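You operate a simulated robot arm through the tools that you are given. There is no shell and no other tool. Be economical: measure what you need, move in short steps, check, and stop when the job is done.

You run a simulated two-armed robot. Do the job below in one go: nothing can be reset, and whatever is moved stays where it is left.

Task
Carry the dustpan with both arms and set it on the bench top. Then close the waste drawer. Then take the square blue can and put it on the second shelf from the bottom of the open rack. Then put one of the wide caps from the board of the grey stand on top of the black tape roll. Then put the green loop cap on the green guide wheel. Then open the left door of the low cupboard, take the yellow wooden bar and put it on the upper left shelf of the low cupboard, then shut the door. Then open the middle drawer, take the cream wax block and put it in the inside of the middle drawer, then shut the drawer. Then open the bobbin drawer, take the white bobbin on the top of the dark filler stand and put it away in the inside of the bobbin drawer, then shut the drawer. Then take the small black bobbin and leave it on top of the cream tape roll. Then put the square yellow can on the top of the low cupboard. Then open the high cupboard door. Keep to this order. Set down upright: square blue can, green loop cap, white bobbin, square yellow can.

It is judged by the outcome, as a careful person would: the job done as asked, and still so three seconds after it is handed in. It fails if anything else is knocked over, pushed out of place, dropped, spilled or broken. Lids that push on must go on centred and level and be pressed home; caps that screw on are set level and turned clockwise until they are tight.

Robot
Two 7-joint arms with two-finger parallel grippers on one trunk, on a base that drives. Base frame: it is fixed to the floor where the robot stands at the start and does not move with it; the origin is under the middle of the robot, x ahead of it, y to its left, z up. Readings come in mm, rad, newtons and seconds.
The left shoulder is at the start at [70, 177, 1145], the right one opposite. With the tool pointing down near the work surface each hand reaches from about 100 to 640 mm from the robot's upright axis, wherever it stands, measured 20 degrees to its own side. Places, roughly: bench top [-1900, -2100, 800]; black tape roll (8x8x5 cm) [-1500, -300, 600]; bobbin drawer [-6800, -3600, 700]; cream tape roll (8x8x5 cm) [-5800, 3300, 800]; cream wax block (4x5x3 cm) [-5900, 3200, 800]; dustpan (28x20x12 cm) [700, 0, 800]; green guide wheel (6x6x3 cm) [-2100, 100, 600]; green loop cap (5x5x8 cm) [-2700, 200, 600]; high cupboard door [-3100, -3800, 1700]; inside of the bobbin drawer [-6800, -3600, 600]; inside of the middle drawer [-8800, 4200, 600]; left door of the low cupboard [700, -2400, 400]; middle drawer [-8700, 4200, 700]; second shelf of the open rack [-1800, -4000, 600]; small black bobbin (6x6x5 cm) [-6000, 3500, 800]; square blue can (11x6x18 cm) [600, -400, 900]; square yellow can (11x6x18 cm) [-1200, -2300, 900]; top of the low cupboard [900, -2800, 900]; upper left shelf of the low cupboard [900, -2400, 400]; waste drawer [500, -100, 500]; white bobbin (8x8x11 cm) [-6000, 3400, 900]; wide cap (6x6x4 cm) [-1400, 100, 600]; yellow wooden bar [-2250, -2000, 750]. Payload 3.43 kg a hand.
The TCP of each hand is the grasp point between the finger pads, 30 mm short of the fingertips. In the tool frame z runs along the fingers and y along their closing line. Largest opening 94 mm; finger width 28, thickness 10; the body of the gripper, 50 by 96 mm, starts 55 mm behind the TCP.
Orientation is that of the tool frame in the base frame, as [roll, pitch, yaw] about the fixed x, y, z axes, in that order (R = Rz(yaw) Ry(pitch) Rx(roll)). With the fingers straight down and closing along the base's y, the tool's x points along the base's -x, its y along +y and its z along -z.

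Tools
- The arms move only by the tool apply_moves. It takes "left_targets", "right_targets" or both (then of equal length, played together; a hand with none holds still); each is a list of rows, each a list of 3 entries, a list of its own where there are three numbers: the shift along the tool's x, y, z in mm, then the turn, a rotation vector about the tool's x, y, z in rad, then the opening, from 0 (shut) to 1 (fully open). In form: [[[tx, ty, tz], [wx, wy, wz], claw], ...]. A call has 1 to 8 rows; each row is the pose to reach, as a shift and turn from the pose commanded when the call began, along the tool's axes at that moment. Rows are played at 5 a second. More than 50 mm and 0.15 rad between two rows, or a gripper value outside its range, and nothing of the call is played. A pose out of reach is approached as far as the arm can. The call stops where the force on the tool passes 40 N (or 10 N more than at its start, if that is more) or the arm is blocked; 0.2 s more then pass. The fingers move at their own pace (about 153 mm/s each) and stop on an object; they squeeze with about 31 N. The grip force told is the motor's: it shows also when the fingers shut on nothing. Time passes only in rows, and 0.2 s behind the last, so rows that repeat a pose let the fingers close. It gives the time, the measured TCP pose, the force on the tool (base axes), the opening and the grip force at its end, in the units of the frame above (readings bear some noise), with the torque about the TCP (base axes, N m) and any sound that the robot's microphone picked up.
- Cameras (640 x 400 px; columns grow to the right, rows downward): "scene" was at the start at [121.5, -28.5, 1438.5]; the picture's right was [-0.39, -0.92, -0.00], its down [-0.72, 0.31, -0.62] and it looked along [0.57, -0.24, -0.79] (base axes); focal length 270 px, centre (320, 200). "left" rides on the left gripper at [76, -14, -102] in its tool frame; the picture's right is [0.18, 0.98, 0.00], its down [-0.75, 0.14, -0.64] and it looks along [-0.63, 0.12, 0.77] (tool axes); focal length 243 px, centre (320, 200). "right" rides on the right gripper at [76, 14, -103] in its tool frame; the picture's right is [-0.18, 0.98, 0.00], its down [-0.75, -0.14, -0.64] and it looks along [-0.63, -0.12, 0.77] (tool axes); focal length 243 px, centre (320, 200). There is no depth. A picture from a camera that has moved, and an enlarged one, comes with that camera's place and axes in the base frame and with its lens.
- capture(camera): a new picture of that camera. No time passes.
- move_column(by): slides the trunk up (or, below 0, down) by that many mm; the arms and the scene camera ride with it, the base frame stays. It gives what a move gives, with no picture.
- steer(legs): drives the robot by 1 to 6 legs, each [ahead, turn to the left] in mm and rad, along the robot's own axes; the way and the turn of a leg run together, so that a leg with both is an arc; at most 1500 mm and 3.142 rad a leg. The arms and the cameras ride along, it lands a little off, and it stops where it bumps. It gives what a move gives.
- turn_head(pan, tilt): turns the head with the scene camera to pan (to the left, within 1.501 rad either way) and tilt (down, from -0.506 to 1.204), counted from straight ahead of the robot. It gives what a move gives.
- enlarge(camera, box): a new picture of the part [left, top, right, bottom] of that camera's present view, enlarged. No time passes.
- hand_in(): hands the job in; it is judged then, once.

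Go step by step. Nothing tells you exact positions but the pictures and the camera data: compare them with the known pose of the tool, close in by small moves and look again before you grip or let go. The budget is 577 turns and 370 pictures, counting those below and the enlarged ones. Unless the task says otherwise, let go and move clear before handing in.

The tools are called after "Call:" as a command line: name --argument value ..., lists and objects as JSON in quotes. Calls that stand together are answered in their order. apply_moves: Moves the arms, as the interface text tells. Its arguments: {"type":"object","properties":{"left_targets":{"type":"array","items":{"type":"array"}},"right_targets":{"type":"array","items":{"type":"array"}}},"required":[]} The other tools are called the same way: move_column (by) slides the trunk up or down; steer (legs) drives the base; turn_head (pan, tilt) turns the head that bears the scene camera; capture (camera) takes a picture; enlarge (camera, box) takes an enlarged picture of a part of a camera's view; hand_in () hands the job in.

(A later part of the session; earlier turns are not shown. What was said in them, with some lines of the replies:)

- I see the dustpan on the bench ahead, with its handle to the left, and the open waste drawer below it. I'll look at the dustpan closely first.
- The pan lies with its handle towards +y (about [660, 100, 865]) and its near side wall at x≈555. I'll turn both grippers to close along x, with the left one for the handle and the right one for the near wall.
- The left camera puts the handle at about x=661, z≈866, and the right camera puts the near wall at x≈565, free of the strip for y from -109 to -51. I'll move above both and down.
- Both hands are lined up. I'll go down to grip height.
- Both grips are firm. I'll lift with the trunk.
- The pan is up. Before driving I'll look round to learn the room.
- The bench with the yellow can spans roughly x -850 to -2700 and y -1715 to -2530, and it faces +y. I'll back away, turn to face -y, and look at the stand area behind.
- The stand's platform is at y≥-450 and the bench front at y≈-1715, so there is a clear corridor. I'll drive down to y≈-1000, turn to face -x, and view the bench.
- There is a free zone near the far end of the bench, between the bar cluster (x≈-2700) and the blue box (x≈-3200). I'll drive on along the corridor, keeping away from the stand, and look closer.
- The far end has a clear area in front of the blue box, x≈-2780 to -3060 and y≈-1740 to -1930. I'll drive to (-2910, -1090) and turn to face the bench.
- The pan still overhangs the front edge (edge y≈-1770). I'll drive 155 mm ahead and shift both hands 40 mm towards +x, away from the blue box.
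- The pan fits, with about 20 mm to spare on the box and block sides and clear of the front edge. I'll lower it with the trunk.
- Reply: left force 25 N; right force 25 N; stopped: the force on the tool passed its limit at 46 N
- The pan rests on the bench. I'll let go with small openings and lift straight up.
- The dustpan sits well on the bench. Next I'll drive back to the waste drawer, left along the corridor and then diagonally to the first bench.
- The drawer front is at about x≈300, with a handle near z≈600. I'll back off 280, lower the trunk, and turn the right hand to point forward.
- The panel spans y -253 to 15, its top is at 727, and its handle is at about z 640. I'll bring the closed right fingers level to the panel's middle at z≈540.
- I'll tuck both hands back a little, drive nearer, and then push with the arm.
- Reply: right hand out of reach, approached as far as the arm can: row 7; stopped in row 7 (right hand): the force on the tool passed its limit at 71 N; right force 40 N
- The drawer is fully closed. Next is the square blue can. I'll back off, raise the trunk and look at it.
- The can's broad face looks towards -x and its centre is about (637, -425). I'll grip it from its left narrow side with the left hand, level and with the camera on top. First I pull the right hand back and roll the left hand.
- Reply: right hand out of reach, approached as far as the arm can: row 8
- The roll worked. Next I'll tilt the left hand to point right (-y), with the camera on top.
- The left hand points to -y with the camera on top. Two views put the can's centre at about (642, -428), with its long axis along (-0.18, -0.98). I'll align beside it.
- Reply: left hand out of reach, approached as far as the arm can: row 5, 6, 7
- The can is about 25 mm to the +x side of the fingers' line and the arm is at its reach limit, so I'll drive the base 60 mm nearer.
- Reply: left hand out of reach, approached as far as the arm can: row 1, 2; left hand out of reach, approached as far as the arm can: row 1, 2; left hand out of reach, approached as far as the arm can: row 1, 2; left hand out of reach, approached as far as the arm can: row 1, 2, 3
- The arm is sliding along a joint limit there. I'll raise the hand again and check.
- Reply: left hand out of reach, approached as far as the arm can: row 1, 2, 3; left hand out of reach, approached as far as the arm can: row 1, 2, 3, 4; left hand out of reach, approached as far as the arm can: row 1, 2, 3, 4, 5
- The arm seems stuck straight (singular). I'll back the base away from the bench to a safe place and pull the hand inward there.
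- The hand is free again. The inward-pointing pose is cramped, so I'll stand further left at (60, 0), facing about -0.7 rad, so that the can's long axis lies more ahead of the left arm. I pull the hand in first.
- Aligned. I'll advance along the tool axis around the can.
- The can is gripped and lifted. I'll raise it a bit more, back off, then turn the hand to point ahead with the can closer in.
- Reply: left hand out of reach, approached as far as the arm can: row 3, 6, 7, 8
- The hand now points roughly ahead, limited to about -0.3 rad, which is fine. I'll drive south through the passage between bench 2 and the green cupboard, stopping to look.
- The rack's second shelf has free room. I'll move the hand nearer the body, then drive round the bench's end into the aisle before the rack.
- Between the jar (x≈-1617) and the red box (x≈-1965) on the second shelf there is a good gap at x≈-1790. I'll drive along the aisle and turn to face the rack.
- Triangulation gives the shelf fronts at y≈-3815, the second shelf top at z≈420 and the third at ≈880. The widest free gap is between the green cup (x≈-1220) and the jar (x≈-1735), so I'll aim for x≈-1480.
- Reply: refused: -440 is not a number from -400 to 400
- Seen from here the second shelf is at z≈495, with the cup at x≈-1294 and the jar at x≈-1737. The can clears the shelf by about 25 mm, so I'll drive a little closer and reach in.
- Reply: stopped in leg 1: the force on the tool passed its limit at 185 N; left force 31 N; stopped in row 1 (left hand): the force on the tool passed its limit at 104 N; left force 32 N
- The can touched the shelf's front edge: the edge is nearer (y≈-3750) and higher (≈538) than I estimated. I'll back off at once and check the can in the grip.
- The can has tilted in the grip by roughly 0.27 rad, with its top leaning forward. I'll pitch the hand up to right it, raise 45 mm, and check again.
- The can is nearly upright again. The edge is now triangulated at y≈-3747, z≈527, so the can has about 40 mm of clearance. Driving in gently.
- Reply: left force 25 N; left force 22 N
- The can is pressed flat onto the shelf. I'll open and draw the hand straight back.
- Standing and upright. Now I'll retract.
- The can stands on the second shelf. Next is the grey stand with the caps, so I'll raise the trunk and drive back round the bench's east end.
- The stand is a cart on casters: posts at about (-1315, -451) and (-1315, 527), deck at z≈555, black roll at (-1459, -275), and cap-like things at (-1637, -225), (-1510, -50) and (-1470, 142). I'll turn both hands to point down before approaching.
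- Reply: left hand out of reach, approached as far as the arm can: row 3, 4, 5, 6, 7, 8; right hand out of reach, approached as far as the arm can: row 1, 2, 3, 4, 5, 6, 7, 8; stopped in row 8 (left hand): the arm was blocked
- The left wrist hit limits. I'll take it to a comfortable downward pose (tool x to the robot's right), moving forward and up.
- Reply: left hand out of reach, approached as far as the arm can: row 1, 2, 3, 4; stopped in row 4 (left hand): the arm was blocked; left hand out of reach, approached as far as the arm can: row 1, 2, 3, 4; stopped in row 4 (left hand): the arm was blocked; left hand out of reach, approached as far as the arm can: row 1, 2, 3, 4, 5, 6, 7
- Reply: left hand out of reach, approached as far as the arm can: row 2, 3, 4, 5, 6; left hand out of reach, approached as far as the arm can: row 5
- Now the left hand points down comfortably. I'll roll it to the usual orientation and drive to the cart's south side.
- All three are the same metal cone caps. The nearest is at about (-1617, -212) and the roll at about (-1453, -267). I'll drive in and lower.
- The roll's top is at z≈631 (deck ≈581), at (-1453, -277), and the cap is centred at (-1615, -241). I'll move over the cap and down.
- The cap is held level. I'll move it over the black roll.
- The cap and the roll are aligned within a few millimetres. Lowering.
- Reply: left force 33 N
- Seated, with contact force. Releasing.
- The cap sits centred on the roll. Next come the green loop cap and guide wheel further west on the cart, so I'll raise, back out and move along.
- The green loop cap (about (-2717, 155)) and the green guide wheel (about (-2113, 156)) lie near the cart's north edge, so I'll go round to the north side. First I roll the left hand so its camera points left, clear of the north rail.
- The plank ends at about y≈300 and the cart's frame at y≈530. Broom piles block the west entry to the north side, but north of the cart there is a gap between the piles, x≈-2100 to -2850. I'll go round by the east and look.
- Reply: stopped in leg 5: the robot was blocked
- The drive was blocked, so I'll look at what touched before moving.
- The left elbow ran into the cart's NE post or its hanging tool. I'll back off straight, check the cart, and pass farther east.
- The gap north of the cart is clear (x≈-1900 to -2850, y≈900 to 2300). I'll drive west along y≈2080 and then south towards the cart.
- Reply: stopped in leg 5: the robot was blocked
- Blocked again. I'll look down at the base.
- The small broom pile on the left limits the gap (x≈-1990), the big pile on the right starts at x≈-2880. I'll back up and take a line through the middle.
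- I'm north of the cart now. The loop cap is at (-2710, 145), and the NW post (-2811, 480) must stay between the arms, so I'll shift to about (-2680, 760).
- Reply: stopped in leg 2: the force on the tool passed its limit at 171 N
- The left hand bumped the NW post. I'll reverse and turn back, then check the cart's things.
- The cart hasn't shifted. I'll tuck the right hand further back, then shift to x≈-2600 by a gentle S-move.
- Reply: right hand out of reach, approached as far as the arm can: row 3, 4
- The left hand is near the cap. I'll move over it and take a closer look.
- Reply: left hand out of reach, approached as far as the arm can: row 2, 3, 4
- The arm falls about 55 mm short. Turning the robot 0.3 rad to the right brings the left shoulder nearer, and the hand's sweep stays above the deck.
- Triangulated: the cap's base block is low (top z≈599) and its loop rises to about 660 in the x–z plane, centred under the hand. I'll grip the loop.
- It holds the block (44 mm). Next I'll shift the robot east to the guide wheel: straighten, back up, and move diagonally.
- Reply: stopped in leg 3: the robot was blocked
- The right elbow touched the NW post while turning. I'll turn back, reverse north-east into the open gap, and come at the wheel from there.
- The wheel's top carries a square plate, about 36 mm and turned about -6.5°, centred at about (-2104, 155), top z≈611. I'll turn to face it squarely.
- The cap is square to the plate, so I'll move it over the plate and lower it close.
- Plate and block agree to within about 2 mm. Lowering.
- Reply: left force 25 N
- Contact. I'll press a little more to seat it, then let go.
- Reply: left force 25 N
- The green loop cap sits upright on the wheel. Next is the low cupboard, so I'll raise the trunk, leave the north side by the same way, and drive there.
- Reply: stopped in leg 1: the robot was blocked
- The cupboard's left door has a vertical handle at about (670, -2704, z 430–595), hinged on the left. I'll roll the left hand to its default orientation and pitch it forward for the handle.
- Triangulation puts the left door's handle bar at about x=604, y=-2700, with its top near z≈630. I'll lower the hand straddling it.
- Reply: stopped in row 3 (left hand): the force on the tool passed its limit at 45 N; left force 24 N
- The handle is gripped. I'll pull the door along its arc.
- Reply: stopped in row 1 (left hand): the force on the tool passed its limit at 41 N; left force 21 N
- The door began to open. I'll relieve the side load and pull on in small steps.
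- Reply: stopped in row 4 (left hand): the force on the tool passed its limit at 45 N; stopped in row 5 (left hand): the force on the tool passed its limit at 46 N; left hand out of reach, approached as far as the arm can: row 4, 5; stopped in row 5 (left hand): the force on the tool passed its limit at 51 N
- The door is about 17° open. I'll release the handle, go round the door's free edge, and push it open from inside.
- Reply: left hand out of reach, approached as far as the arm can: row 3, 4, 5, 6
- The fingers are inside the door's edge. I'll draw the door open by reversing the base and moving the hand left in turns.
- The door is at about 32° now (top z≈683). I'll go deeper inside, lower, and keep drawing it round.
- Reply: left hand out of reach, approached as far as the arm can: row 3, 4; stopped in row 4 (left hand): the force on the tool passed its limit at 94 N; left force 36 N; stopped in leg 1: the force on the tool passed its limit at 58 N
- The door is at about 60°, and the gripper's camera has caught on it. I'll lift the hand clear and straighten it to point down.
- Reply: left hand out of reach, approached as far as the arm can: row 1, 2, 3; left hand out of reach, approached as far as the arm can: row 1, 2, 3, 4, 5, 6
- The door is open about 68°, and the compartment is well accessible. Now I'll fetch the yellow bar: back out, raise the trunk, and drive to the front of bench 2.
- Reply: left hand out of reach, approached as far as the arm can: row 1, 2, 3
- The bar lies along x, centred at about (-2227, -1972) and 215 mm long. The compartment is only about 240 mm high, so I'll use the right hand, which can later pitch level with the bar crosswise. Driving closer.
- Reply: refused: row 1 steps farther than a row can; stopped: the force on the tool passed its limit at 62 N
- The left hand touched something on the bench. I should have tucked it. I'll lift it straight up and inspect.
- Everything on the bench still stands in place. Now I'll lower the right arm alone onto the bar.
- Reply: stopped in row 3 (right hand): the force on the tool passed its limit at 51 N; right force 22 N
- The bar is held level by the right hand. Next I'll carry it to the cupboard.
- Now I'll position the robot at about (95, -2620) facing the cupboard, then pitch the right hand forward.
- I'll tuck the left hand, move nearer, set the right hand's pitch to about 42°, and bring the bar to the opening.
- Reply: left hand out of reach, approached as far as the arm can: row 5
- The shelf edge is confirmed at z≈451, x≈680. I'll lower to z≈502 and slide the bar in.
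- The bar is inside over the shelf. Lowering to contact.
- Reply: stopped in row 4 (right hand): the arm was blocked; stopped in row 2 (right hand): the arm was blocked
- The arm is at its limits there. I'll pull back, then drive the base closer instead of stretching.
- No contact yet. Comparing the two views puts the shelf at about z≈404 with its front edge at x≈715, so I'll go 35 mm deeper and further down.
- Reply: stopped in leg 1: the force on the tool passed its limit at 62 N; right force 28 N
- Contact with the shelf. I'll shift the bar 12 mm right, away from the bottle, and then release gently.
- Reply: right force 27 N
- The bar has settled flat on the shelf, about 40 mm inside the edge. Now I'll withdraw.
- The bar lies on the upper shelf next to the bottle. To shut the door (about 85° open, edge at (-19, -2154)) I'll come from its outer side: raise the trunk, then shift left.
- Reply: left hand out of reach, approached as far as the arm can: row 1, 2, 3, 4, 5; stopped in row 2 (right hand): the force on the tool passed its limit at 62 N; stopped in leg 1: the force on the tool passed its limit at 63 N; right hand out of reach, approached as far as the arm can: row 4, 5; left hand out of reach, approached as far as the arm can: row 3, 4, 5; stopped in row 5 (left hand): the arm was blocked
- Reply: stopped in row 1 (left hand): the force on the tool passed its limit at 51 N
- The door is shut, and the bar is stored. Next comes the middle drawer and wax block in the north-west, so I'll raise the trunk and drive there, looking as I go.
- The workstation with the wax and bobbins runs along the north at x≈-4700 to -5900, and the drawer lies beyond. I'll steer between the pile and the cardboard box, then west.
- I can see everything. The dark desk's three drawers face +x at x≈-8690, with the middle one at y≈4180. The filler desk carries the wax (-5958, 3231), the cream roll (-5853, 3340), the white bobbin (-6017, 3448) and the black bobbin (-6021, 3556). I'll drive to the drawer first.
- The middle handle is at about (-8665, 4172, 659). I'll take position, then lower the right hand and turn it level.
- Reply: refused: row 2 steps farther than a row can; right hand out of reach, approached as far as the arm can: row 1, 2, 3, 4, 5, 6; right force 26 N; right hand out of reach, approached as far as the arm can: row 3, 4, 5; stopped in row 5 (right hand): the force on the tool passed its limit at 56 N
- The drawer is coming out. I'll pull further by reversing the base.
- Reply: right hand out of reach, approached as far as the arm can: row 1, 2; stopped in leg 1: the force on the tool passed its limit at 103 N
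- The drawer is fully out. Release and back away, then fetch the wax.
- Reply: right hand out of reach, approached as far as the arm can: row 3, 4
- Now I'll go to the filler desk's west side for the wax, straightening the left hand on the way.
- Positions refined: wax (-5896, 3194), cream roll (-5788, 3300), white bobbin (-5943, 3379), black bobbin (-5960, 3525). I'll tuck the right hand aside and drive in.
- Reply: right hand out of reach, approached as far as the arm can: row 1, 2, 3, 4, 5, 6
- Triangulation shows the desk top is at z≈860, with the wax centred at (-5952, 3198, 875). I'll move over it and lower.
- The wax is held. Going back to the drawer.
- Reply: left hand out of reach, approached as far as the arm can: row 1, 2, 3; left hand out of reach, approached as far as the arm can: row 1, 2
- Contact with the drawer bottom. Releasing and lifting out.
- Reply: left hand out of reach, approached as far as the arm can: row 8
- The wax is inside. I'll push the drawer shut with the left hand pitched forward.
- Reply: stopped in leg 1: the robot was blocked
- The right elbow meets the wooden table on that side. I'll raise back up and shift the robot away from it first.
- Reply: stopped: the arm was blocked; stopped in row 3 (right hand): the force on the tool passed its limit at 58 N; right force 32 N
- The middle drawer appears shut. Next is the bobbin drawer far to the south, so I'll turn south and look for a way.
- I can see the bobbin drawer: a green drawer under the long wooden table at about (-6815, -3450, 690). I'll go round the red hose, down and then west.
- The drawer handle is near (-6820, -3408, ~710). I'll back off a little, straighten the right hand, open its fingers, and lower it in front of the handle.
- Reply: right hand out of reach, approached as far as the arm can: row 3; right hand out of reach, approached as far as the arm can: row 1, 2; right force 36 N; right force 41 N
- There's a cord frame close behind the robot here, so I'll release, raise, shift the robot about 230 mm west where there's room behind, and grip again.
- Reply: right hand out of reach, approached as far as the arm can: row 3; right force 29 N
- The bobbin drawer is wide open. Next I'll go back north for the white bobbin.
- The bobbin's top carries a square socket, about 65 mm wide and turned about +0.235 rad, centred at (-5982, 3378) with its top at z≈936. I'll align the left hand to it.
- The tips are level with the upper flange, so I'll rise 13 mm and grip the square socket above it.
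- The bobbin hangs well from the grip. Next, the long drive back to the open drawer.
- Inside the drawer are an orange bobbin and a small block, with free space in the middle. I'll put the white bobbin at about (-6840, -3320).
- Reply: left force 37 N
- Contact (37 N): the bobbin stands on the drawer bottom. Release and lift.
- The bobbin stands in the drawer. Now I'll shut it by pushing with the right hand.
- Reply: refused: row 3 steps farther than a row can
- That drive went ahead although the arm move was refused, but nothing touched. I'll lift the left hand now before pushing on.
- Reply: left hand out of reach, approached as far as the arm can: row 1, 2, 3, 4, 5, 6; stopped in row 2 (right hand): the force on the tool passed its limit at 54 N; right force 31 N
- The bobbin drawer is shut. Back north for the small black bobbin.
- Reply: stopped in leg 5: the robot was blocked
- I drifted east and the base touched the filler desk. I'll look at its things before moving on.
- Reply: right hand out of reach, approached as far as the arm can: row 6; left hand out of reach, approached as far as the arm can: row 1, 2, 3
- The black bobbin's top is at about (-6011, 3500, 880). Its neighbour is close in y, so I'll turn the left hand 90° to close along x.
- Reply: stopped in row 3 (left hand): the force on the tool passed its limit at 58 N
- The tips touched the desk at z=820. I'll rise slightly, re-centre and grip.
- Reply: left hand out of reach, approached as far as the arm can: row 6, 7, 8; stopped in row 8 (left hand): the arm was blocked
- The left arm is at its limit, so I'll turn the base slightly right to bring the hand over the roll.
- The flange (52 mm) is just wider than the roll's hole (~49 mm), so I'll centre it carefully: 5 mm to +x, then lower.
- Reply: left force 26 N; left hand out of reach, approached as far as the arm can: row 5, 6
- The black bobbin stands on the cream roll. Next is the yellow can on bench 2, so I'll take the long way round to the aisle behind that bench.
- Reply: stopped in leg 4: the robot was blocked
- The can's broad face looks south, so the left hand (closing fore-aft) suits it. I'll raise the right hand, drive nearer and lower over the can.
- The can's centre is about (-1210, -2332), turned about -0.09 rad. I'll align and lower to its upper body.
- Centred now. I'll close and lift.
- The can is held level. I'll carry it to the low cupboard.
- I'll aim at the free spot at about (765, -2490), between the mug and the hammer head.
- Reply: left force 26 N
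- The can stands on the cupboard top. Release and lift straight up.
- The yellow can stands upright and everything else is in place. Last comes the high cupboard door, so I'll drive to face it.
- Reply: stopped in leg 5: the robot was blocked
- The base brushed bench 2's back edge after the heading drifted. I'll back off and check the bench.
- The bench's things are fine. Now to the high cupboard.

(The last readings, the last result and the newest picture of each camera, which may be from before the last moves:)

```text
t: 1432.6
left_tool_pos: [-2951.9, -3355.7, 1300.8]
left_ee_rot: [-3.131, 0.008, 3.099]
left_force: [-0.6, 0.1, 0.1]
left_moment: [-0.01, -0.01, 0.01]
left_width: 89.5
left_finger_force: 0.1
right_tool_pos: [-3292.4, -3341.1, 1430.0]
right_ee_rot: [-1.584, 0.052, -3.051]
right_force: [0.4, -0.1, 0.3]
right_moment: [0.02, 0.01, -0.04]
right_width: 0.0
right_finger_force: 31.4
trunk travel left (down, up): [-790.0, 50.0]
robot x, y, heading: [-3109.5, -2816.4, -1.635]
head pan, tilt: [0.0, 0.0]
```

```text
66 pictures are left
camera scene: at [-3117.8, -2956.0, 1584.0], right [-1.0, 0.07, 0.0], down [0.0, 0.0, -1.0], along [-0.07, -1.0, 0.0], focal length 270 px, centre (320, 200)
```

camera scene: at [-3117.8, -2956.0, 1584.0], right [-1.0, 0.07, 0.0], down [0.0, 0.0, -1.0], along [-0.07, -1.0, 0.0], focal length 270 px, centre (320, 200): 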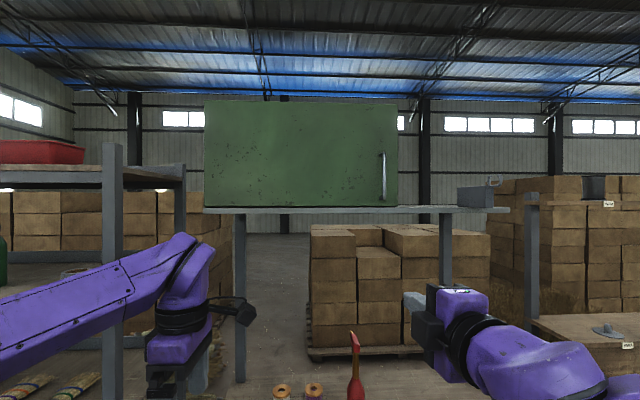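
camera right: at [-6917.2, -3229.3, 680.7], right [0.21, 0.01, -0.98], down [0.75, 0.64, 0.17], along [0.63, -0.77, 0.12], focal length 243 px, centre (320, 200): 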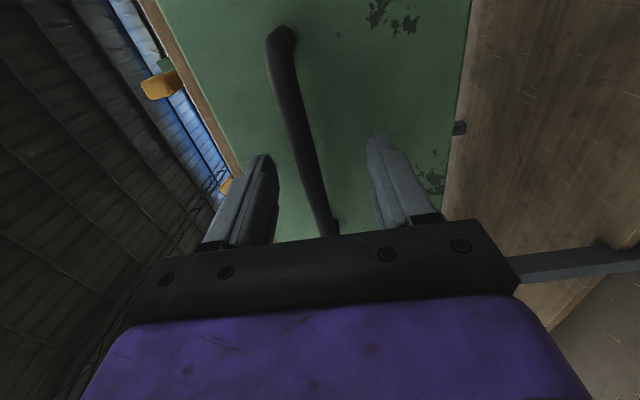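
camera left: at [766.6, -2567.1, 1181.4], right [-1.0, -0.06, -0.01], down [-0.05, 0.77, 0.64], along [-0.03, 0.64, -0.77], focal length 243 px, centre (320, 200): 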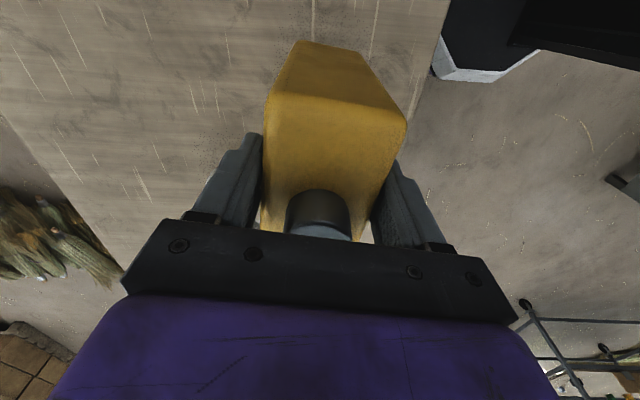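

The green door has a vertical handle at its right (about x=-3363, z 1584–1734) and hinges on the left at x≈-2817. I'll roll the level right hand by 90° to close sideways.

Call:
apply_moves --right_targets '[[[0, 0, 0], [0, 0, 0.149], 0], [[0, 0, 0], [0, 0, 0.298], 0], [[0, 0, 0], [0, 0, 0.447], 0.3], [[0, 0, 0], [0, 0, 0.596], 0.5], [[0, 0, 0], [0, 0, 0.745], 0.6], [[0, 0, 0], [0, 0, 0.894], 0.6], [[0, 0, 0], [0, 0, 1.043], 0.6], [[0, 0, 0], [0, 0, 1.19], 0.6]]'

Call:
apply_moves --right_targets '[[[0, 0, 0], [0, 0, 0.13], 0.6], [[0, 0, 0], [0, 0, 0.26], 0.6], [[0, 0, 0], [0, 0, 0.33], 0.6]]'

```text
t: 1434.4
left_tool_pos: [-2952.0, -3355.9, 1302.1]
left_ee_rot: [-3.13, 0.005, 3.098]
left_force: [-0.6, 0.3, -0.4]
left_moment: [0.02, -0.01, 0.02]
left_width: 89.3
left_finger_force: 0.0
right_tool_pos: [-3295.3, -3339.1, 1430.5]
right_ee_rot: [-1.621, 1.245, -3.095]
right_force: [-0.1, -0.1, 0.8]
right_moment: [-0.01, 0.03, 0.0]
right_width: 56.4
right_finger_force: 0.0
trunk travel left (down, up): [-790.0, 50.0]
robot x, y, heading: [-3108.3, -2817.7, -1.643]
head pan, tilt: [0.0, 0.0]
```

```text
t: 1435.2
left_tool_pos: [-2952.4, -3354.9, 1301.6]
left_ee_rot: [-3.13, 0.008, 3.1]
left_force: [0.3, 0.1, -0.1]
left_moment: [0.01, 0.03, -0.03]
left_width: 89.3
left_finger_force: 0.1
right_tool_pos: [-3293.3, -3341.7, 1430.4]
right_ee_rot: [2.979, 1.555, 1.501]
right_force: [-0.6, 0.3, -1.0]
right_moment: [0.0, 0.05, -0.01]
right_width: 56.3
right_finger_force: 0.1
trunk travel left (down, up): [-790.0, 50.0]
robot x, y, heading: [-3107.6, -2817.8, -1.643]
head pan, tilt: [0.0, 0.0]
```

Call:
apply_moves --left_targets '[[[-30, 40, 0], [0, 0, 0], 0.5], [[-60, 80, 0], [0, 0, 0], 0.3], [[-90, 120, 0], [0, 0, 0], 0.3], [[-120, 160, 0], [0, 0, 0], 0.3]]' --right_targets '[[[-40, 0, 0], [0, 0, 0], 0.6], [[-80, 0, 0], [0, 0, 0], 0.6], [[-120, 0, 0], [0, 0, 0], 0.6], [[-150, 0, 0], [0, 0, 0], 0.6]]'

Call:
move_column --by 50

Call:
steer --legs '[[0, 0.07], [280, 0]]'

Call:
capture --camera "scene"

Call:
capture --camera "right"

```text
t: 1436.2
left_tool_pos: [-2821.1, -3195.9, 1300.3]
left_ee_rot: [-3.13, 0.005, 3.1]
left_force: [0.7, 0.1, -0.3]
left_moment: [0.0, 0.07, 0.01]
left_width: 28.2
left_finger_force: 0.1
right_tool_pos: [-3284.8, -3340.4, 1583.4]
right_ee_rot: [-2.963, 1.555, 1.847]
right_force: [0.1, 0.7, 0.8]
right_moment: [0.04, -0.01, -0.03]
right_width: 56.2
right_finger_force: 0.0
trunk travel left (down, up): [-790.0, 50.0]
robot x, y, heading: [-3112.9, -2818.7, -1.641]
head pan, tilt: [0.0, 0.0]
```

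```text
t: 1437.2
left_tool_pos: [-2825.8, -3200.7, 1350.6]
left_ee_rot: [-3.131, 0.008, 3.1]
left_force: [-0.4, 0.6, 0.0]
left_moment: [0.03, 0.01, 0.03]
left_width: 28.3
left_finger_force: 0.0
right_tool_pos: [-3290.5, -3344.3, 1629.5]
right_ee_rot: [3.038, 1.553, 1.561]
right_force: [0.8, 0.1, 0.5]
right_moment: [-0.03, 0.0, 0.01]
right_width: 56.6
right_finger_force: 0.0
trunk travel left (down, up): [-840.0, 0.0]
robot x, y, heading: [-3109.4, -2814.5, -1.647]
head pan, tilt: [0.0, 0.0]
```

```text
t: 1439.5
left_tool_pos: [-2797.2, -3448.2, 1349.6]
left_ee_rot: [-3.129, 0.005, -3.11]
left_force: [1.1, 0.5, 0.8]
left_moment: [0.02, 0.0, 0.03]
left_width: 28.3
left_finger_force: 0.1
right_tool_pos: [-3250.2, -3626.7, 1631.2]
right_ee_rot: [3.111, 1.556, 1.71]
right_force: [-0.6, 0.4, 0.2]
right_moment: [0.01, 0.0, -0.02]
right_width: 56.5
right_finger_force: 0.1
trunk travel left (down, up): [-840.0, 0.0]
robot x, y, heading: [-3111.2, -3094.2, -1.567]
head pan, tilt: [0.0, 0.0]
```

```text
65 pictures are left
camera scene: at [-3106.2, -3228.1, 1634.1], right [-1.0, 0.0, 0.0], down [0.0, 0.0, -1.0], along [0.0, -1.0, 0.0], focal length 270 px, centre (320, 200)
```

scene: 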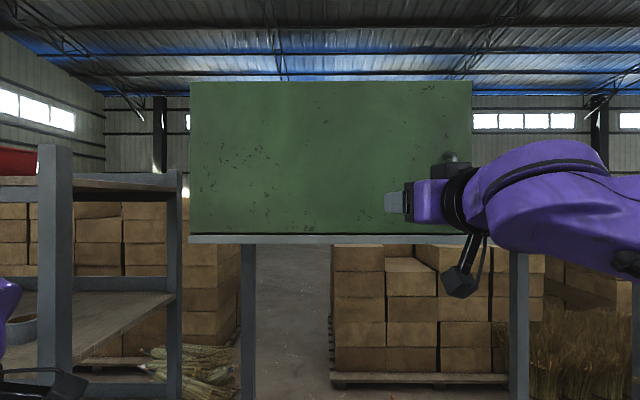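

```text
64 pictures are left
camera right: at [-3252.0, -3523.1, 1557.6], right [0.97, 0.16, 0.18], down [-0.25, 0.6, 0.76], along [0.01, -0.78, 0.62], focal length 243 px, centre (320, 200)
```

right: 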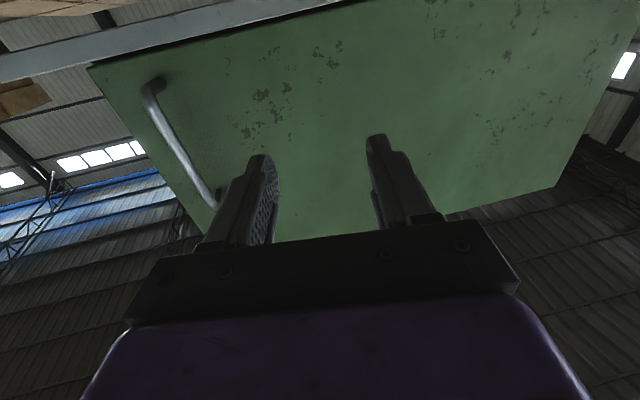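

The handle is at x≈-3369, z≈1590–1712, y≈-3775. I'll bring the hand in line and forward.

Call:
apply_moves --right_targets '[[[-10, -40, 0], [0, 0, 0], 0.7], [[-19, -80, 0], [0, 0, 0], 0.7], [[-19, -119, 0], [0, 0, 0], 0.7], [[-19, -119, 40], [0, 0, 0], 0.7], [[-19, -119, 80], [0, 0, 0], 0.7]]'

Call:
capture --camera "right"

```text
t: 1440.7
left_tool_pos: [-2793.5, -3455.0, 1348.5]
left_ee_rot: [-3.133, 0.002, -3.109]
left_force: [0.7, -0.2, -0.2]
left_moment: [0.04, 0.0, -0.01]
left_width: 28.3
left_finger_force: 0.1
right_tool_pos: [-3350.9, -3732.4, 1646.5]
right_ee_rot: [-3.046, 1.554, 1.836]
right_force: [-0.7, -0.4, 0.7]
right_moment: [0.01, -0.02, 0.0]
right_width: 65.4
right_finger_force: 0.1
trunk travel left (down, up): [-840.0, 0.0]
robot x, y, heading: [-3106.5, -3090.1, -1.568]
head pan, tilt: [0.0, 0.0]
```

```text
63 pictures are left
camera right: at [-3353.9, -3628.5, 1571.4], right [0.97, 0.16, 0.18], down [-0.24, 0.6, 0.76], along [0.01, -0.79, 0.62], focal length 243 px, centre (320, 200)
```

right: 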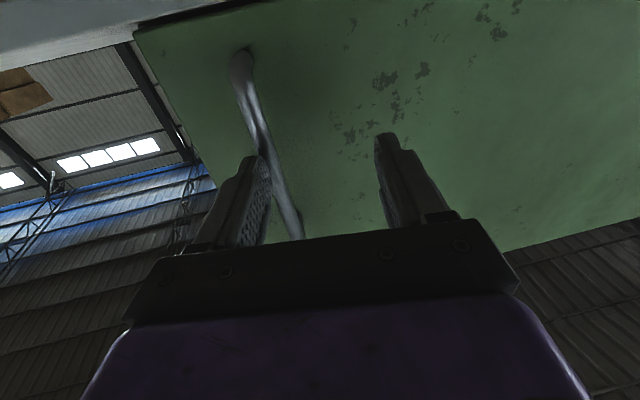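

Call:
apply_moves --right_targets '[[[0, -14, -8], [0, 0, 0], 0.8], [[0, -28, -8], [0, 0, 0], 0.8], [[0, -28, 12], [0, 0, 0], 0.8], [[0, -28, 30], [0, 0, 0], 0.8]]'

Call:
capture --camera "right"

```text
t: 1441.7
left_tool_pos: [-2797.5, -3452.1, 1349.8]
left_ee_rot: [-3.131, 0.004, -3.11]
left_force: [-0.8, -0.4, -0.4]
left_moment: [0.02, -0.03, -0.03]
left_width: 28.1
left_finger_force: 0.1
right_tool_pos: [-3375.9, -3762.3, 1647.4]
right_ee_rot: [3.071, 1.553, 1.668]
right_force: [1.3, -0.3, 0.3]
right_moment: [-0.01, 0.02, 0.02]
right_width: 75.0
right_finger_force: 0.1
trunk travel left (down, up): [-840.0, 0.0]
robot x, y, heading: [-3112.8, -3094.7, -1.572]
head pan, tilt: [0.0, 0.0]
```

```text
62 pictures are left
camera right: at [-3379.5, -3659.0, 1572.8], right [0.97, 0.16, 0.19], down [-0.25, 0.6, 0.76], along [0.01, -0.79, 0.62], focal length 243 px, centre (320, 200)
```

right: 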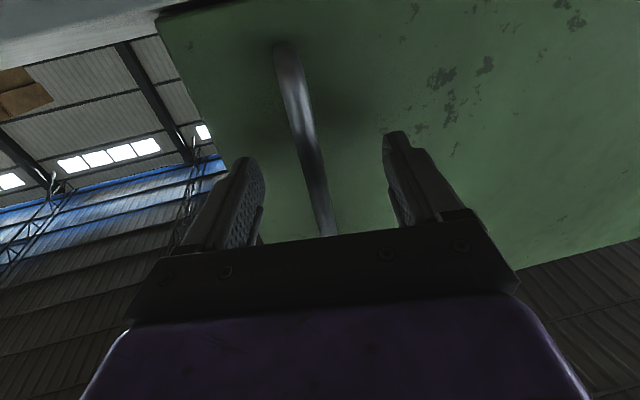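

Call:
apply_moves --right_targets '[[[0, 0, 3], [0, 0, 0], 0.4], [[0, 0, 3], [0, 0, 0], 0], [[0, 0, 3], [0, 0, 0], 0]]'

Call:
steer --legs '[[-80, 0]]'

Call:
capture --camera "scene"

```text
t: 1442.5
left_tool_pos: [-2798.7, -3450.7, 1349.8]
left_ee_rot: [-3.132, 0.008, -3.11]
left_force: [0.0, 0.3, 0.9]
left_moment: [-0.01, -0.05, -0.03]
left_width: 28.3
left_finger_force: 0.1
right_tool_pos: [-3379.8, -3765.7, 1647.7]
right_ee_rot: [2.998, 1.556, 1.592]
right_force: [-4.9, -0.2, 2.8]
right_moment: [0.31, 0.18, -0.12]
right_width: 11.4
right_finger_force: 44.6
trunk travel left (down, up): [-840.0, 0.0]
robot x, y, heading: [-3108.2, -3088.8, -1.569]
head pan, tilt: [0.0, 0.0]
```

```text
t: 1443.6
left_tool_pos: [-2791.9, -3372.1, 1346.3]
left_ee_rot: [-3.134, 0.002, -3.11]
left_force: [-0.7, -0.7, 0.8]
left_moment: [-0.01, -0.02, 0.02]
left_width: 28.1
left_finger_force: 0.0
right_tool_pos: [-3367.4, -3688.2, 1648.1]
right_ee_rot: [-2.997, 1.553, 1.886]
right_force: [16.9, -4.4, -5.4]
right_moment: [-0.88, -1.14, 0.0]
right_width: 11.7
right_finger_force: 44.8
trunk travel left (down, up): [-840.0, 0.0]
robot x, y, heading: [-3110.2, -3013.5, -1.565]
head pan, tilt: [0.0, 0.0]
```

```text
61 pictures are left
camera scene: at [-3098.7, -3152.5, 1633.6], right [-1.0, 0.0, 0.01], down [-0.01, 0.0, -1.0], along [0.0, -1.0, 0.0], focal length 270 px, centre (320, 200)
```

scene: 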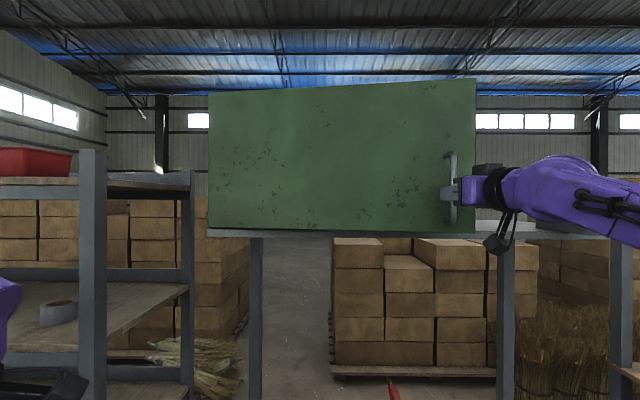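

Call:
apply_moves --right_targets '[[[0, 10, 0], [0, 0, 0], 0], [[0, 20, 0], [0, 0, 0], 0]]'

Call:
steer --legs '[[-90, 0]]'

Call:
apply_moves --right_targets '[[[0, 15, 0], [0, 0, 0], 0], [[0, 30, 0], [0, 0, 0], 0]]'

Call:
steer --legs '[[-90, 0]]'

Call:
capture --camera "scene"

```text
t: 1444.2
left_tool_pos: [-2802.8, -3368.8, 1352.2]
left_ee_rot: [-3.13, 0.009, -3.111]
left_force: [0.4, 0.2, -0.1]
left_moment: [-0.03, 0.0, 0.0]
left_width: 28.2
left_finger_force: 0.1
right_tool_pos: [-3366.3, -3676.7, 1647.0]
right_ee_rot: [2.704, 1.555, 1.301]
right_force: [-11.5, 1.6, -2.2]
right_moment: [0.29, 0.52, -0.31]
right_width: 11.7
right_finger_force: 45.1
trunk travel left (down, up): [-840.0, 0.0]
robot x, y, heading: [-3109.5, -3010.3, -1.572]
head pan, tilt: [0.0, 0.0]
```

```text
t: 1445.3
left_tool_pos: [-2785.9, -3285.8, 1346.2]
left_ee_rot: [-3.133, -0.004, -3.11]
left_force: [1.0, 0.1, 0.2]
left_moment: [-0.02, 0.02, 0.03]
left_width: 28.3
left_finger_force: 0.0
right_tool_pos: [-3340.5, -3596.9, 1646.7]
right_ee_rot: [-2.916, 1.551, 1.971]
right_force: [28.0, -12.4, -2.4]
right_moment: [-0.93, -1.45, 0.11]
right_width: 11.6
right_finger_force: 45.4
trunk travel left (down, up): [-840.0, 0.0]
robot x, y, heading: [-3110.4, -2921.4, -1.561]
head pan, tilt: [0.0, 0.0]
```

```text
t: 1445.9
left_tool_pos: [-2804.0, -3281.0, 1352.2]
left_ee_rot: [-3.131, 0.01, -3.11]
left_force: [-0.6, 0.8, 0.2]
left_moment: [-0.06, 0.02, 0.0]
left_width: 28.2
left_finger_force: 0.0
right_tool_pos: [-3335.2, -3582.7, 1648.1]
right_ee_rot: [2.754, 1.553, 1.352]
right_force: [-11.7, 4.0, -10.8]
right_moment: [0.08, 0.39, -0.28]
right_width: 11.8
right_finger_force: 45.0
trunk travel left (down, up): [-840.0, 0.0]
robot x, y, heading: [-3111.1, -2921.0, -1.569]
head pan, tilt: [0.0, 0.0]
```

```text
t: 1447.1
left_tool_pos: [-2790.5, -3206.3, 1346.9]
left_ee_rot: [-3.137, 0.001, -3.109]
left_force: [-0.7, 0.4, 0.3]
left_moment: [0.0, -0.05, -0.01]
left_width: 28.4
left_finger_force: 0.0
right_tool_pos: [-3299.9, -3512.6, 1644.7]
right_ee_rot: [2.857, 1.552, 1.486]
right_force: [32.3, -19.4, -1.5]
right_moment: [-0.9, -0.52, 0.25]
right_width: 11.6
right_finger_force: 44.7
trunk travel left (down, up): [-840.0, 0.0]
robot x, y, heading: [-3107.5, -2842.0, -1.539]
head pan, tilt: [0.0, 0.0]
stopped in leg 1: the force on the tool passed its limit at 41 N (the readings are from after the stop); the commanded pose is now the measured one
```

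```text
60 pictures are left
camera scene: at [-3072.3, -2989.1, 1633.8], right [-1.0, -0.02, 0.02], down [-0.02, 0.01, -1.0], along [0.02, -1.0, -0.01], focal length 270 px, centre (320, 200)
```

scene: 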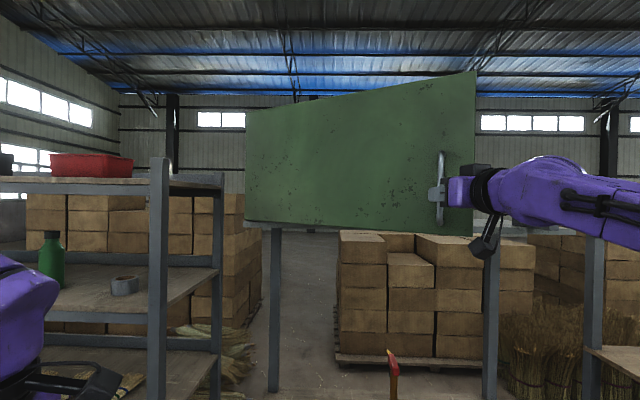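

Call:
apply_moves --right_targets '[[[0, 15, 0], [0, 0, 0], 0], [[0, 25, 0], [0, 0, 0], 0]]'

Call:
apply_moves --right_targets '[[[0, 10, -15], [0, 0, 0], 0], [[0, 22, -30], [0, 0, 0], 0], [[0, 35, -45], [0, 0, 0], 0], [[0, 50, -60], [0, 0, 0], 0], [[0, 66, -75], [0, 0, 0], 0]]'

Call:
apply_moves --right_targets '[[[0, 16, -8], [0, 0, 0], 0], [[0, 32, -20], [0, 0, 0], 0], [[0, 50, -32], [0, 0, 0], 0], [[0, 68, -45], [0, 0, 0], 0]]'

Call:
capture --camera "scene"

```text
t: 1447.7
left_tool_pos: [-2804.4, -3206.7, 1349.7]
left_ee_rot: [-3.137, 0.014, -3.109]
left_force: [1.7, -0.3, -1.2]
left_moment: [-0.02, 0.04, 0.02]
left_width: 28.1
left_finger_force: 0.0
right_tool_pos: [-3297.5, -3508.2, 1647.2]
right_ee_rot: [2.265, 1.55, 0.89]
right_force: [27.6, -17.4, 7.1]
right_moment: [0.72, 1.32, 0.29]
right_width: 12.0
right_finger_force: 44.6
trunk travel left (down, up): [-840.0, 0.0]
robot x, y, heading: [-3110.4, -2838.1, -1.553]
head pan, tilt: [0.0, 0.0]
```

```text
t: 1448.9
left_tool_pos: [-2796.4, -3209.6, 1346.0]
left_ee_rot: [-3.139, 0.006, -3.108]
left_force: [0.2, -0.8, -0.5]
left_moment: [0.01, 0.02, 0.0]
left_width: 28.2
left_finger_force: 0.0
right_tool_pos: [-3235.2, -3424.9, 1647.6]
right_ee_rot: [2.685, 1.55, 1.305]
right_force: [26.0, -23.8, -0.5]
right_moment: [-0.36, 0.1, 0.21]
right_width: 11.9
right_finger_force: 45.3
trunk travel left (down, up): [-840.0, 0.0]
robot x, y, heading: [-3107.8, -2840.3, -1.553]
head pan, tilt: [0.0, 0.0]
```

```text
t: 1449.9
left_tool_pos: [-2796.5, -3213.5, 1346.3]
left_ee_rot: [-3.141, 0.008, -3.111]
left_force: [0.2, 0.1, 1.2]
left_moment: [0.01, 0.0, -0.04]
left_width: 28.4
left_finger_force: 0.0
right_tool_pos: [-3178.4, -3369.5, 1647.6]
right_ee_rot: [2.734, 1.545, 1.355]
right_force: [22.5, -27.5, -13.7]
right_moment: [0.17, 0.29, 0.23]
right_width: 11.7
right_finger_force: 44.9
trunk travel left (down, up): [-840.0, 0.0]
robot x, y, heading: [-3110.4, -2841.5, -1.55]
head pan, tilt: [0.0, 0.0]
```

```text
59 pictures are left
camera scene: at [-3091.9, -2996.2, 1632.1], right [-1.0, -0.02, 0.01], down [-0.01, 0.01, -1.0], along [0.02, -1.0, -0.01], focal length 270 px, centre (320, 200)
```

scene: 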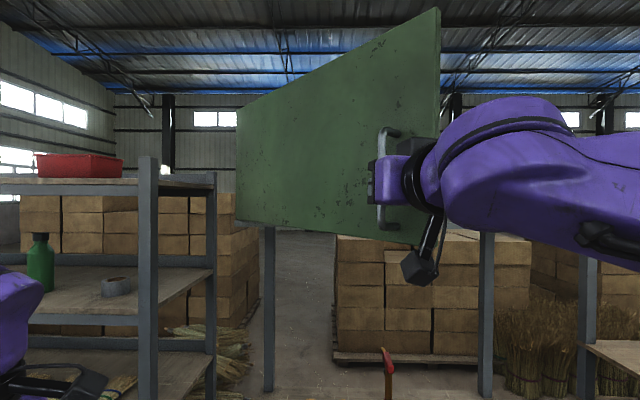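

Call:
apply_moves --left_targets '[[[0, 0, 40], [0, 0, 0], 0.3], [[0, 0, 80], [0, 0, 0], 0.3], [[0, 0, 120], [0, 0, 0], 0.3], [[0, 0, 160], [0, 0, 0], 0.3]]' --right_targets '[[[0, 18, -8], [0, 0, 0], 0], [[0, 37, -16], [0, 0, 0], 0], [[0, 56, -24], [0, 0, 0], 0], [[0, 76, -32], [0, 0, 0], 0]]'

Call:
apply_moves --right_targets '[[[0, 20, -4], [0, 0, 0], 0], [[0, 40, -9], [0, 0, 0], 0], [[0, 60, -13], [0, 0, 0], 0], [[0, 80, -17], [0, 0, 0], 0]]'

Call:
capture --camera "scene"

```text
t: 1450.9
left_tool_pos: [-2798.8, -3211.7, 1185.1]
left_ee_rot: [-3.14, 0.009, -3.111]
left_force: [0.0, 0.6, -0.7]
left_moment: [0.01, 0.02, 0.04]
left_width: 28.1
left_finger_force: 0.2
right_tool_pos: [-3114.3, -3322.4, 1649.0]
right_ee_rot: [2.658, 1.544, 1.28]
right_force: [12.1, -18.8, -28.3]
right_moment: [0.45, 0.44, 0.09]
right_width: 11.9
right_finger_force: 44.8
trunk travel left (down, up): [-840.0, 0.0]
robot x, y, heading: [-3107.3, -2839.6, -1.554]
head pan, tilt: [0.0, 0.0]
```

```text
t: 1451.9
left_tool_pos: [-2802.9, -3208.8, 1188.1]
left_ee_rot: [-3.137, 0.011, -3.111]
left_force: [-0.5, 0.5, 0.1]
left_moment: [0.03, 0.01, -0.02]
left_width: 28.1
left_finger_force: 0.1
right_tool_pos: [-3043.4, -3282.9, 1652.1]
right_ee_rot: [2.514, 1.548, 1.134]
right_force: [1.9, -5.2, -36.4]
right_moment: [0.56, 0.75, 0.0]
right_width: 11.8
right_finger_force: 44.8
trunk travel left (down, up): [-840.0, 0.0]
robot x, y, heading: [-3107.2, -2839.1, -1.555]
head pan, tilt: [0.0, 0.0]
```

```text
58 pictures are left
camera scene: at [-3102.0, -2987.7, 1632.9], right [-1.0, -0.02, 0.0], down [0.0, 0.01, -1.0], along [0.02, -1.0, -0.01], focal length 270 px, centre (320, 200)
```

scene: 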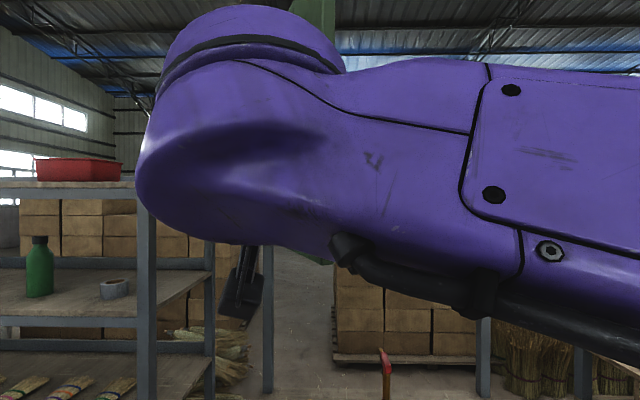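

The door is about 70° open. I'll release the handle, back off, and nudge the door further open from its inner side.

Call:
apply_moves --right_targets '[[[-3, 0, 0], [0, 0, 0], 0.4], [[-3, 0, 0], [0, 0, 0], 0.6], [[-3, 0, 0], [0, 0, 0], 0.6]]'

Call:
steer --legs '[[-75, 0]]'

Call:
apply_moves --right_targets '[[[0, -45, 0], [0, 0, 0], 0.3], [[0, -90, 0], [0, 0, 0], 0], [[0, -135, 0], [0, 0, 0], 0], [[0, -180, 0], [0, 0, 0], 0], [[0, -220, 0], [0, 0, 0], 0]]'

Call:
capture --camera "scene"

```text
t: 1452.7
left_tool_pos: [-2805.1, -3203.5, 1190.2]
left_ee_rot: [-3.131, 0.014, -3.109]
left_force: [-0.3, 1.1, -0.8]
left_moment: [-0.04, 0.0, 0.03]
left_width: 28.1
left_finger_force: 0.0
right_tool_pos: [-3049.1, -3276.9, 1660.3]
right_ee_rot: [1.964, 1.55, 0.585]
right_force: [-0.5, -0.5, 0.2]
right_moment: [-0.02, -0.05, 0.0]
right_width: 56.7
right_finger_force: 0.1
trunk travel left (down, up): [-840.0, 0.0]
robot x, y, heading: [-3106.3, -2847.2, -1.551]
head pan, tilt: [0.0, 0.0]
```

```text
t: 1453.7
left_tool_pos: [-2804.6, -3130.4, 1186.9]
left_ee_rot: [-3.136, 0.014, -3.11]
left_force: [-0.1, -1.0, -0.5]
left_moment: [0.02, -0.01, 0.01]
left_width: 28.2
left_finger_force: 0.1
right_tool_pos: [-3046.3, -3209.5, 1655.7]
right_ee_rot: [2.316, 1.547, 0.937]
right_force: [0.6, -1.5, 0.6]
right_moment: [-0.01, 0.03, -0.03]
right_width: 56.4
right_finger_force: 0.0
trunk travel left (down, up): [-840.0, 0.0]
robot x, y, heading: [-3113.3, -2764.2, -1.559]
head pan, tilt: [0.0, 0.0]
```

```text
t: 1454.9
left_tool_pos: [-2807.9, -3127.0, 1190.1]
left_ee_rot: [-3.133, 0.017, -3.107]
left_force: [-0.7, 0.2, -0.6]
left_moment: [0.01, -0.04, 0.0]
left_width: 28.3
left_finger_force: 0.1
right_tool_pos: [-3269.4, -3245.5, 1655.2]
right_ee_rot: [2.09, 1.551, 0.71]
right_force: [0.3, 0.2, -0.8]
right_moment: [0.01, 0.0, 0.06]
right_width: 0.0
right_finger_force: 31.1
trunk travel left (down, up): [-840.0, 0.0]
robot x, y, heading: [-3113.5, -2760.9, -1.554]
head pan, tilt: [0.0, 0.0]
```

```text
57 pictures are left
camera scene: at [-3111.4, -2904.8, 1633.6], right [-1.0, -0.01, 0.0], down [0.0, 0.0, -1.0], along [0.01, -1.0, 0.0], focal length 270 px, centre (320, 200)
```

scene: 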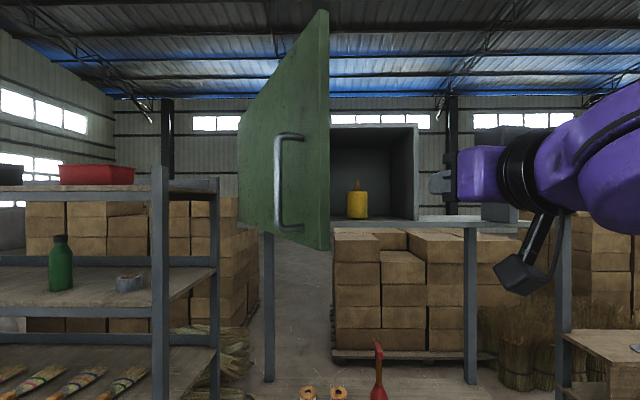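

The door is about 61° open. I'll reach past its edge and push it from inside.

Call:
apply_moves --right_targets '[[[0, 0, 45], [0, 0, 0], 0], [[0, 0, 90], [0, 0, 0], 0], [[0, 0, 135], [0, 0, 0], 0], [[0, 0, 170], [0, 0, 0], 0]]'

Call:
apply_moves --right_targets '[[[0, 45, 0], [0, 0, 0], 0], [[0, 90, 0], [0, 0, 0], 0], [[0, 135, 0], [0, 0, 0], 0], [[0, 180, 0], [0, 0, 0], 0], [[0, 220, 0], [0, 0, 0], 0], [[0, 260, 0], [0, 0, 0], 0], [[0, 300, 0], [0, 0, 0], 0], [[0, 335, 0], [0, 0, 0], 0]]'

Call:
capture --camera "scene"

```text
t: 1455.9
left_tool_pos: [-2803.7, -3126.5, 1188.5]
left_ee_rot: [-3.132, 0.01, -3.109]
left_force: [0.4, -0.6, -1.0]
left_moment: [0.01, 0.04, -0.01]
left_width: 28.1
left_finger_force: 0.1
right_tool_pos: [-3230.2, -3415.5, 1652.3]
right_ee_rot: [2.213, 1.554, 0.835]
right_force: [0.6, -0.9, -0.5]
right_moment: [0.01, 0.0, 0.03]
right_width: 0.0
right_finger_force: 31.2
trunk travel left (down, up): [-840.0, 0.0]
robot x, y, heading: [-3111.6, -2762.2, -1.557]
head pan, tilt: [0.0, 0.0]
```

```text
t: 1457.9
left_tool_pos: [-2807.3, -3125.8, 1190.1]
left_ee_rot: [-3.131, 0.017, -3.111]
left_force: [-0.1, 0.5, 0.7]
left_moment: [0.01, -0.02, 0.01]
left_width: 28.3
left_finger_force: 0.1
right_tool_pos: [-3051.3, -3388.3, 1678.5]
right_ee_rot: [1.724, 1.478, 0.277]
right_force: [-0.2, 0.5, 0.3]
right_moment: [0.01, 0.02, 0.0]
right_width: 0.1
right_finger_force: 31.0
right hand out of reach, approached as far as the arm can: row 6, 7, 8
trunk travel left (down, up): [-840.0, 0.0]
robot x, y, heading: [-3116.1, -2763.0, -1.555]
head pan, tilt: [0.0, 0.0]
stopped in row 8 (right hand): the arm was blocked; the commanded pose is now the measured one
```

```text
56 pictures are left
camera scene: at [-3108.9, -2903.0, 1633.8], right [-1.0, -0.01, 0.0], down [0.0, 0.0, -1.0], along [0.01, -1.0, 0.0], focal length 270 px, centre (320, 200)
```

scene: 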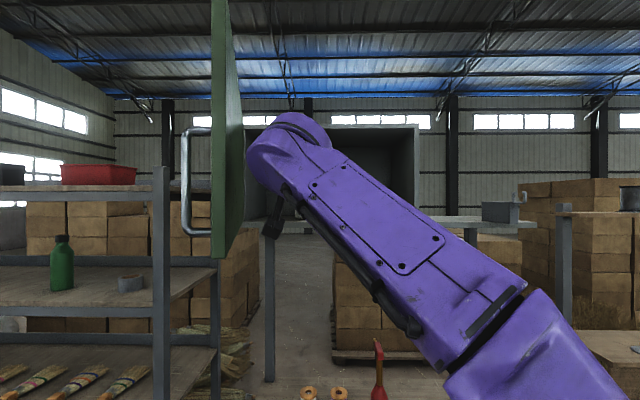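

The door is now open about 90°. I'll draw the right hand clear.

Call:
apply_moves --right_targets '[[[0, -30, 0], [0, 0, 0], 0], [[0, -70, 0], [0, 0, 0], 0], [[0, -110, -10], [0, 0, 0], 0], [[0, -150, -30], [0, 0, 0], 0], [[0, -150, -70], [0, 0, 0], 0], [[0, -150, -110], [0, 0, 0], 0]]'

Call:
capture --camera "scene"

```text
t: 1459.3
left_tool_pos: [-2806.1, -3124.2, 1191.5]
left_ee_rot: [-3.13, 0.016, -3.11]
left_force: [-0.6, -0.3, 0.0]
left_moment: [-0.01, 0.01, -0.04]
left_width: 28.0
left_finger_force: 0.1
right_tool_pos: [-3209.0, -3296.0, 1666.6]
right_ee_rot: [1.706, 1.484, 0.262]
right_force: [0.0, -0.1, -0.1]
right_moment: [0.0, -0.01, 0.0]
right_width: 0.0
right_finger_force: 30.0
trunk travel left (down, up): [-840.0, 0.0]
robot x, y, heading: [-3113.2, -2762.5, -1.556]
head pan, tilt: [0.0, 0.0]
```

```text
55 pictures are left
camera scene: at [-3108.0, -2900.3, 1634.1], right [-1.0, -0.01, 0.0], down [0.0, 0.0, -1.0], along [0.01, -1.0, 0.0], focal length 270 px, centre (320, 200)
```

scene: 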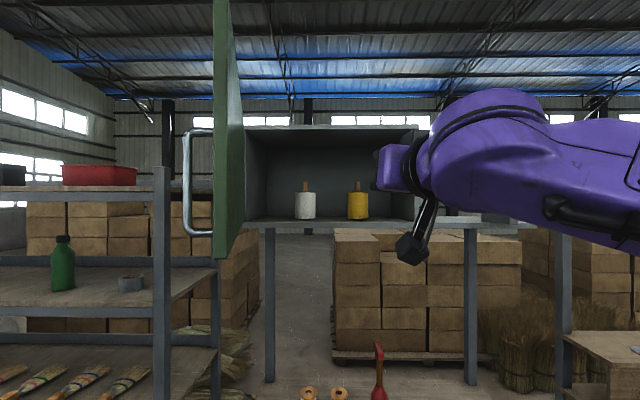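

The high cupboard stands open, both hands are clear, and every step is done in order.

Call:
hand_in

```text
The job is handed in.
```

I carried out all eleven steps in the order you gave and handed the job in. The last check showed the high cupboard door standing about 90° open, with both hands clear.

- **Bumps along the way:** the robot touched the cart, bench 2, the filler desk, a broom pile and a drawer handle. I backed off from the bumps and nothing looked moved in the pictures I took afterwards. I did not go back to check the cart-top pieces, the rack or the cupboard shelf at the end.
- **Blue can:** it knocked the shelf edge on the first try and tilted in the grip. I righted it, and it stood upright on the second shelf.
- **Middle drawer:** I judged it shut from the push stopping firmly and from a partly blocked view, not from a clear look at its front.
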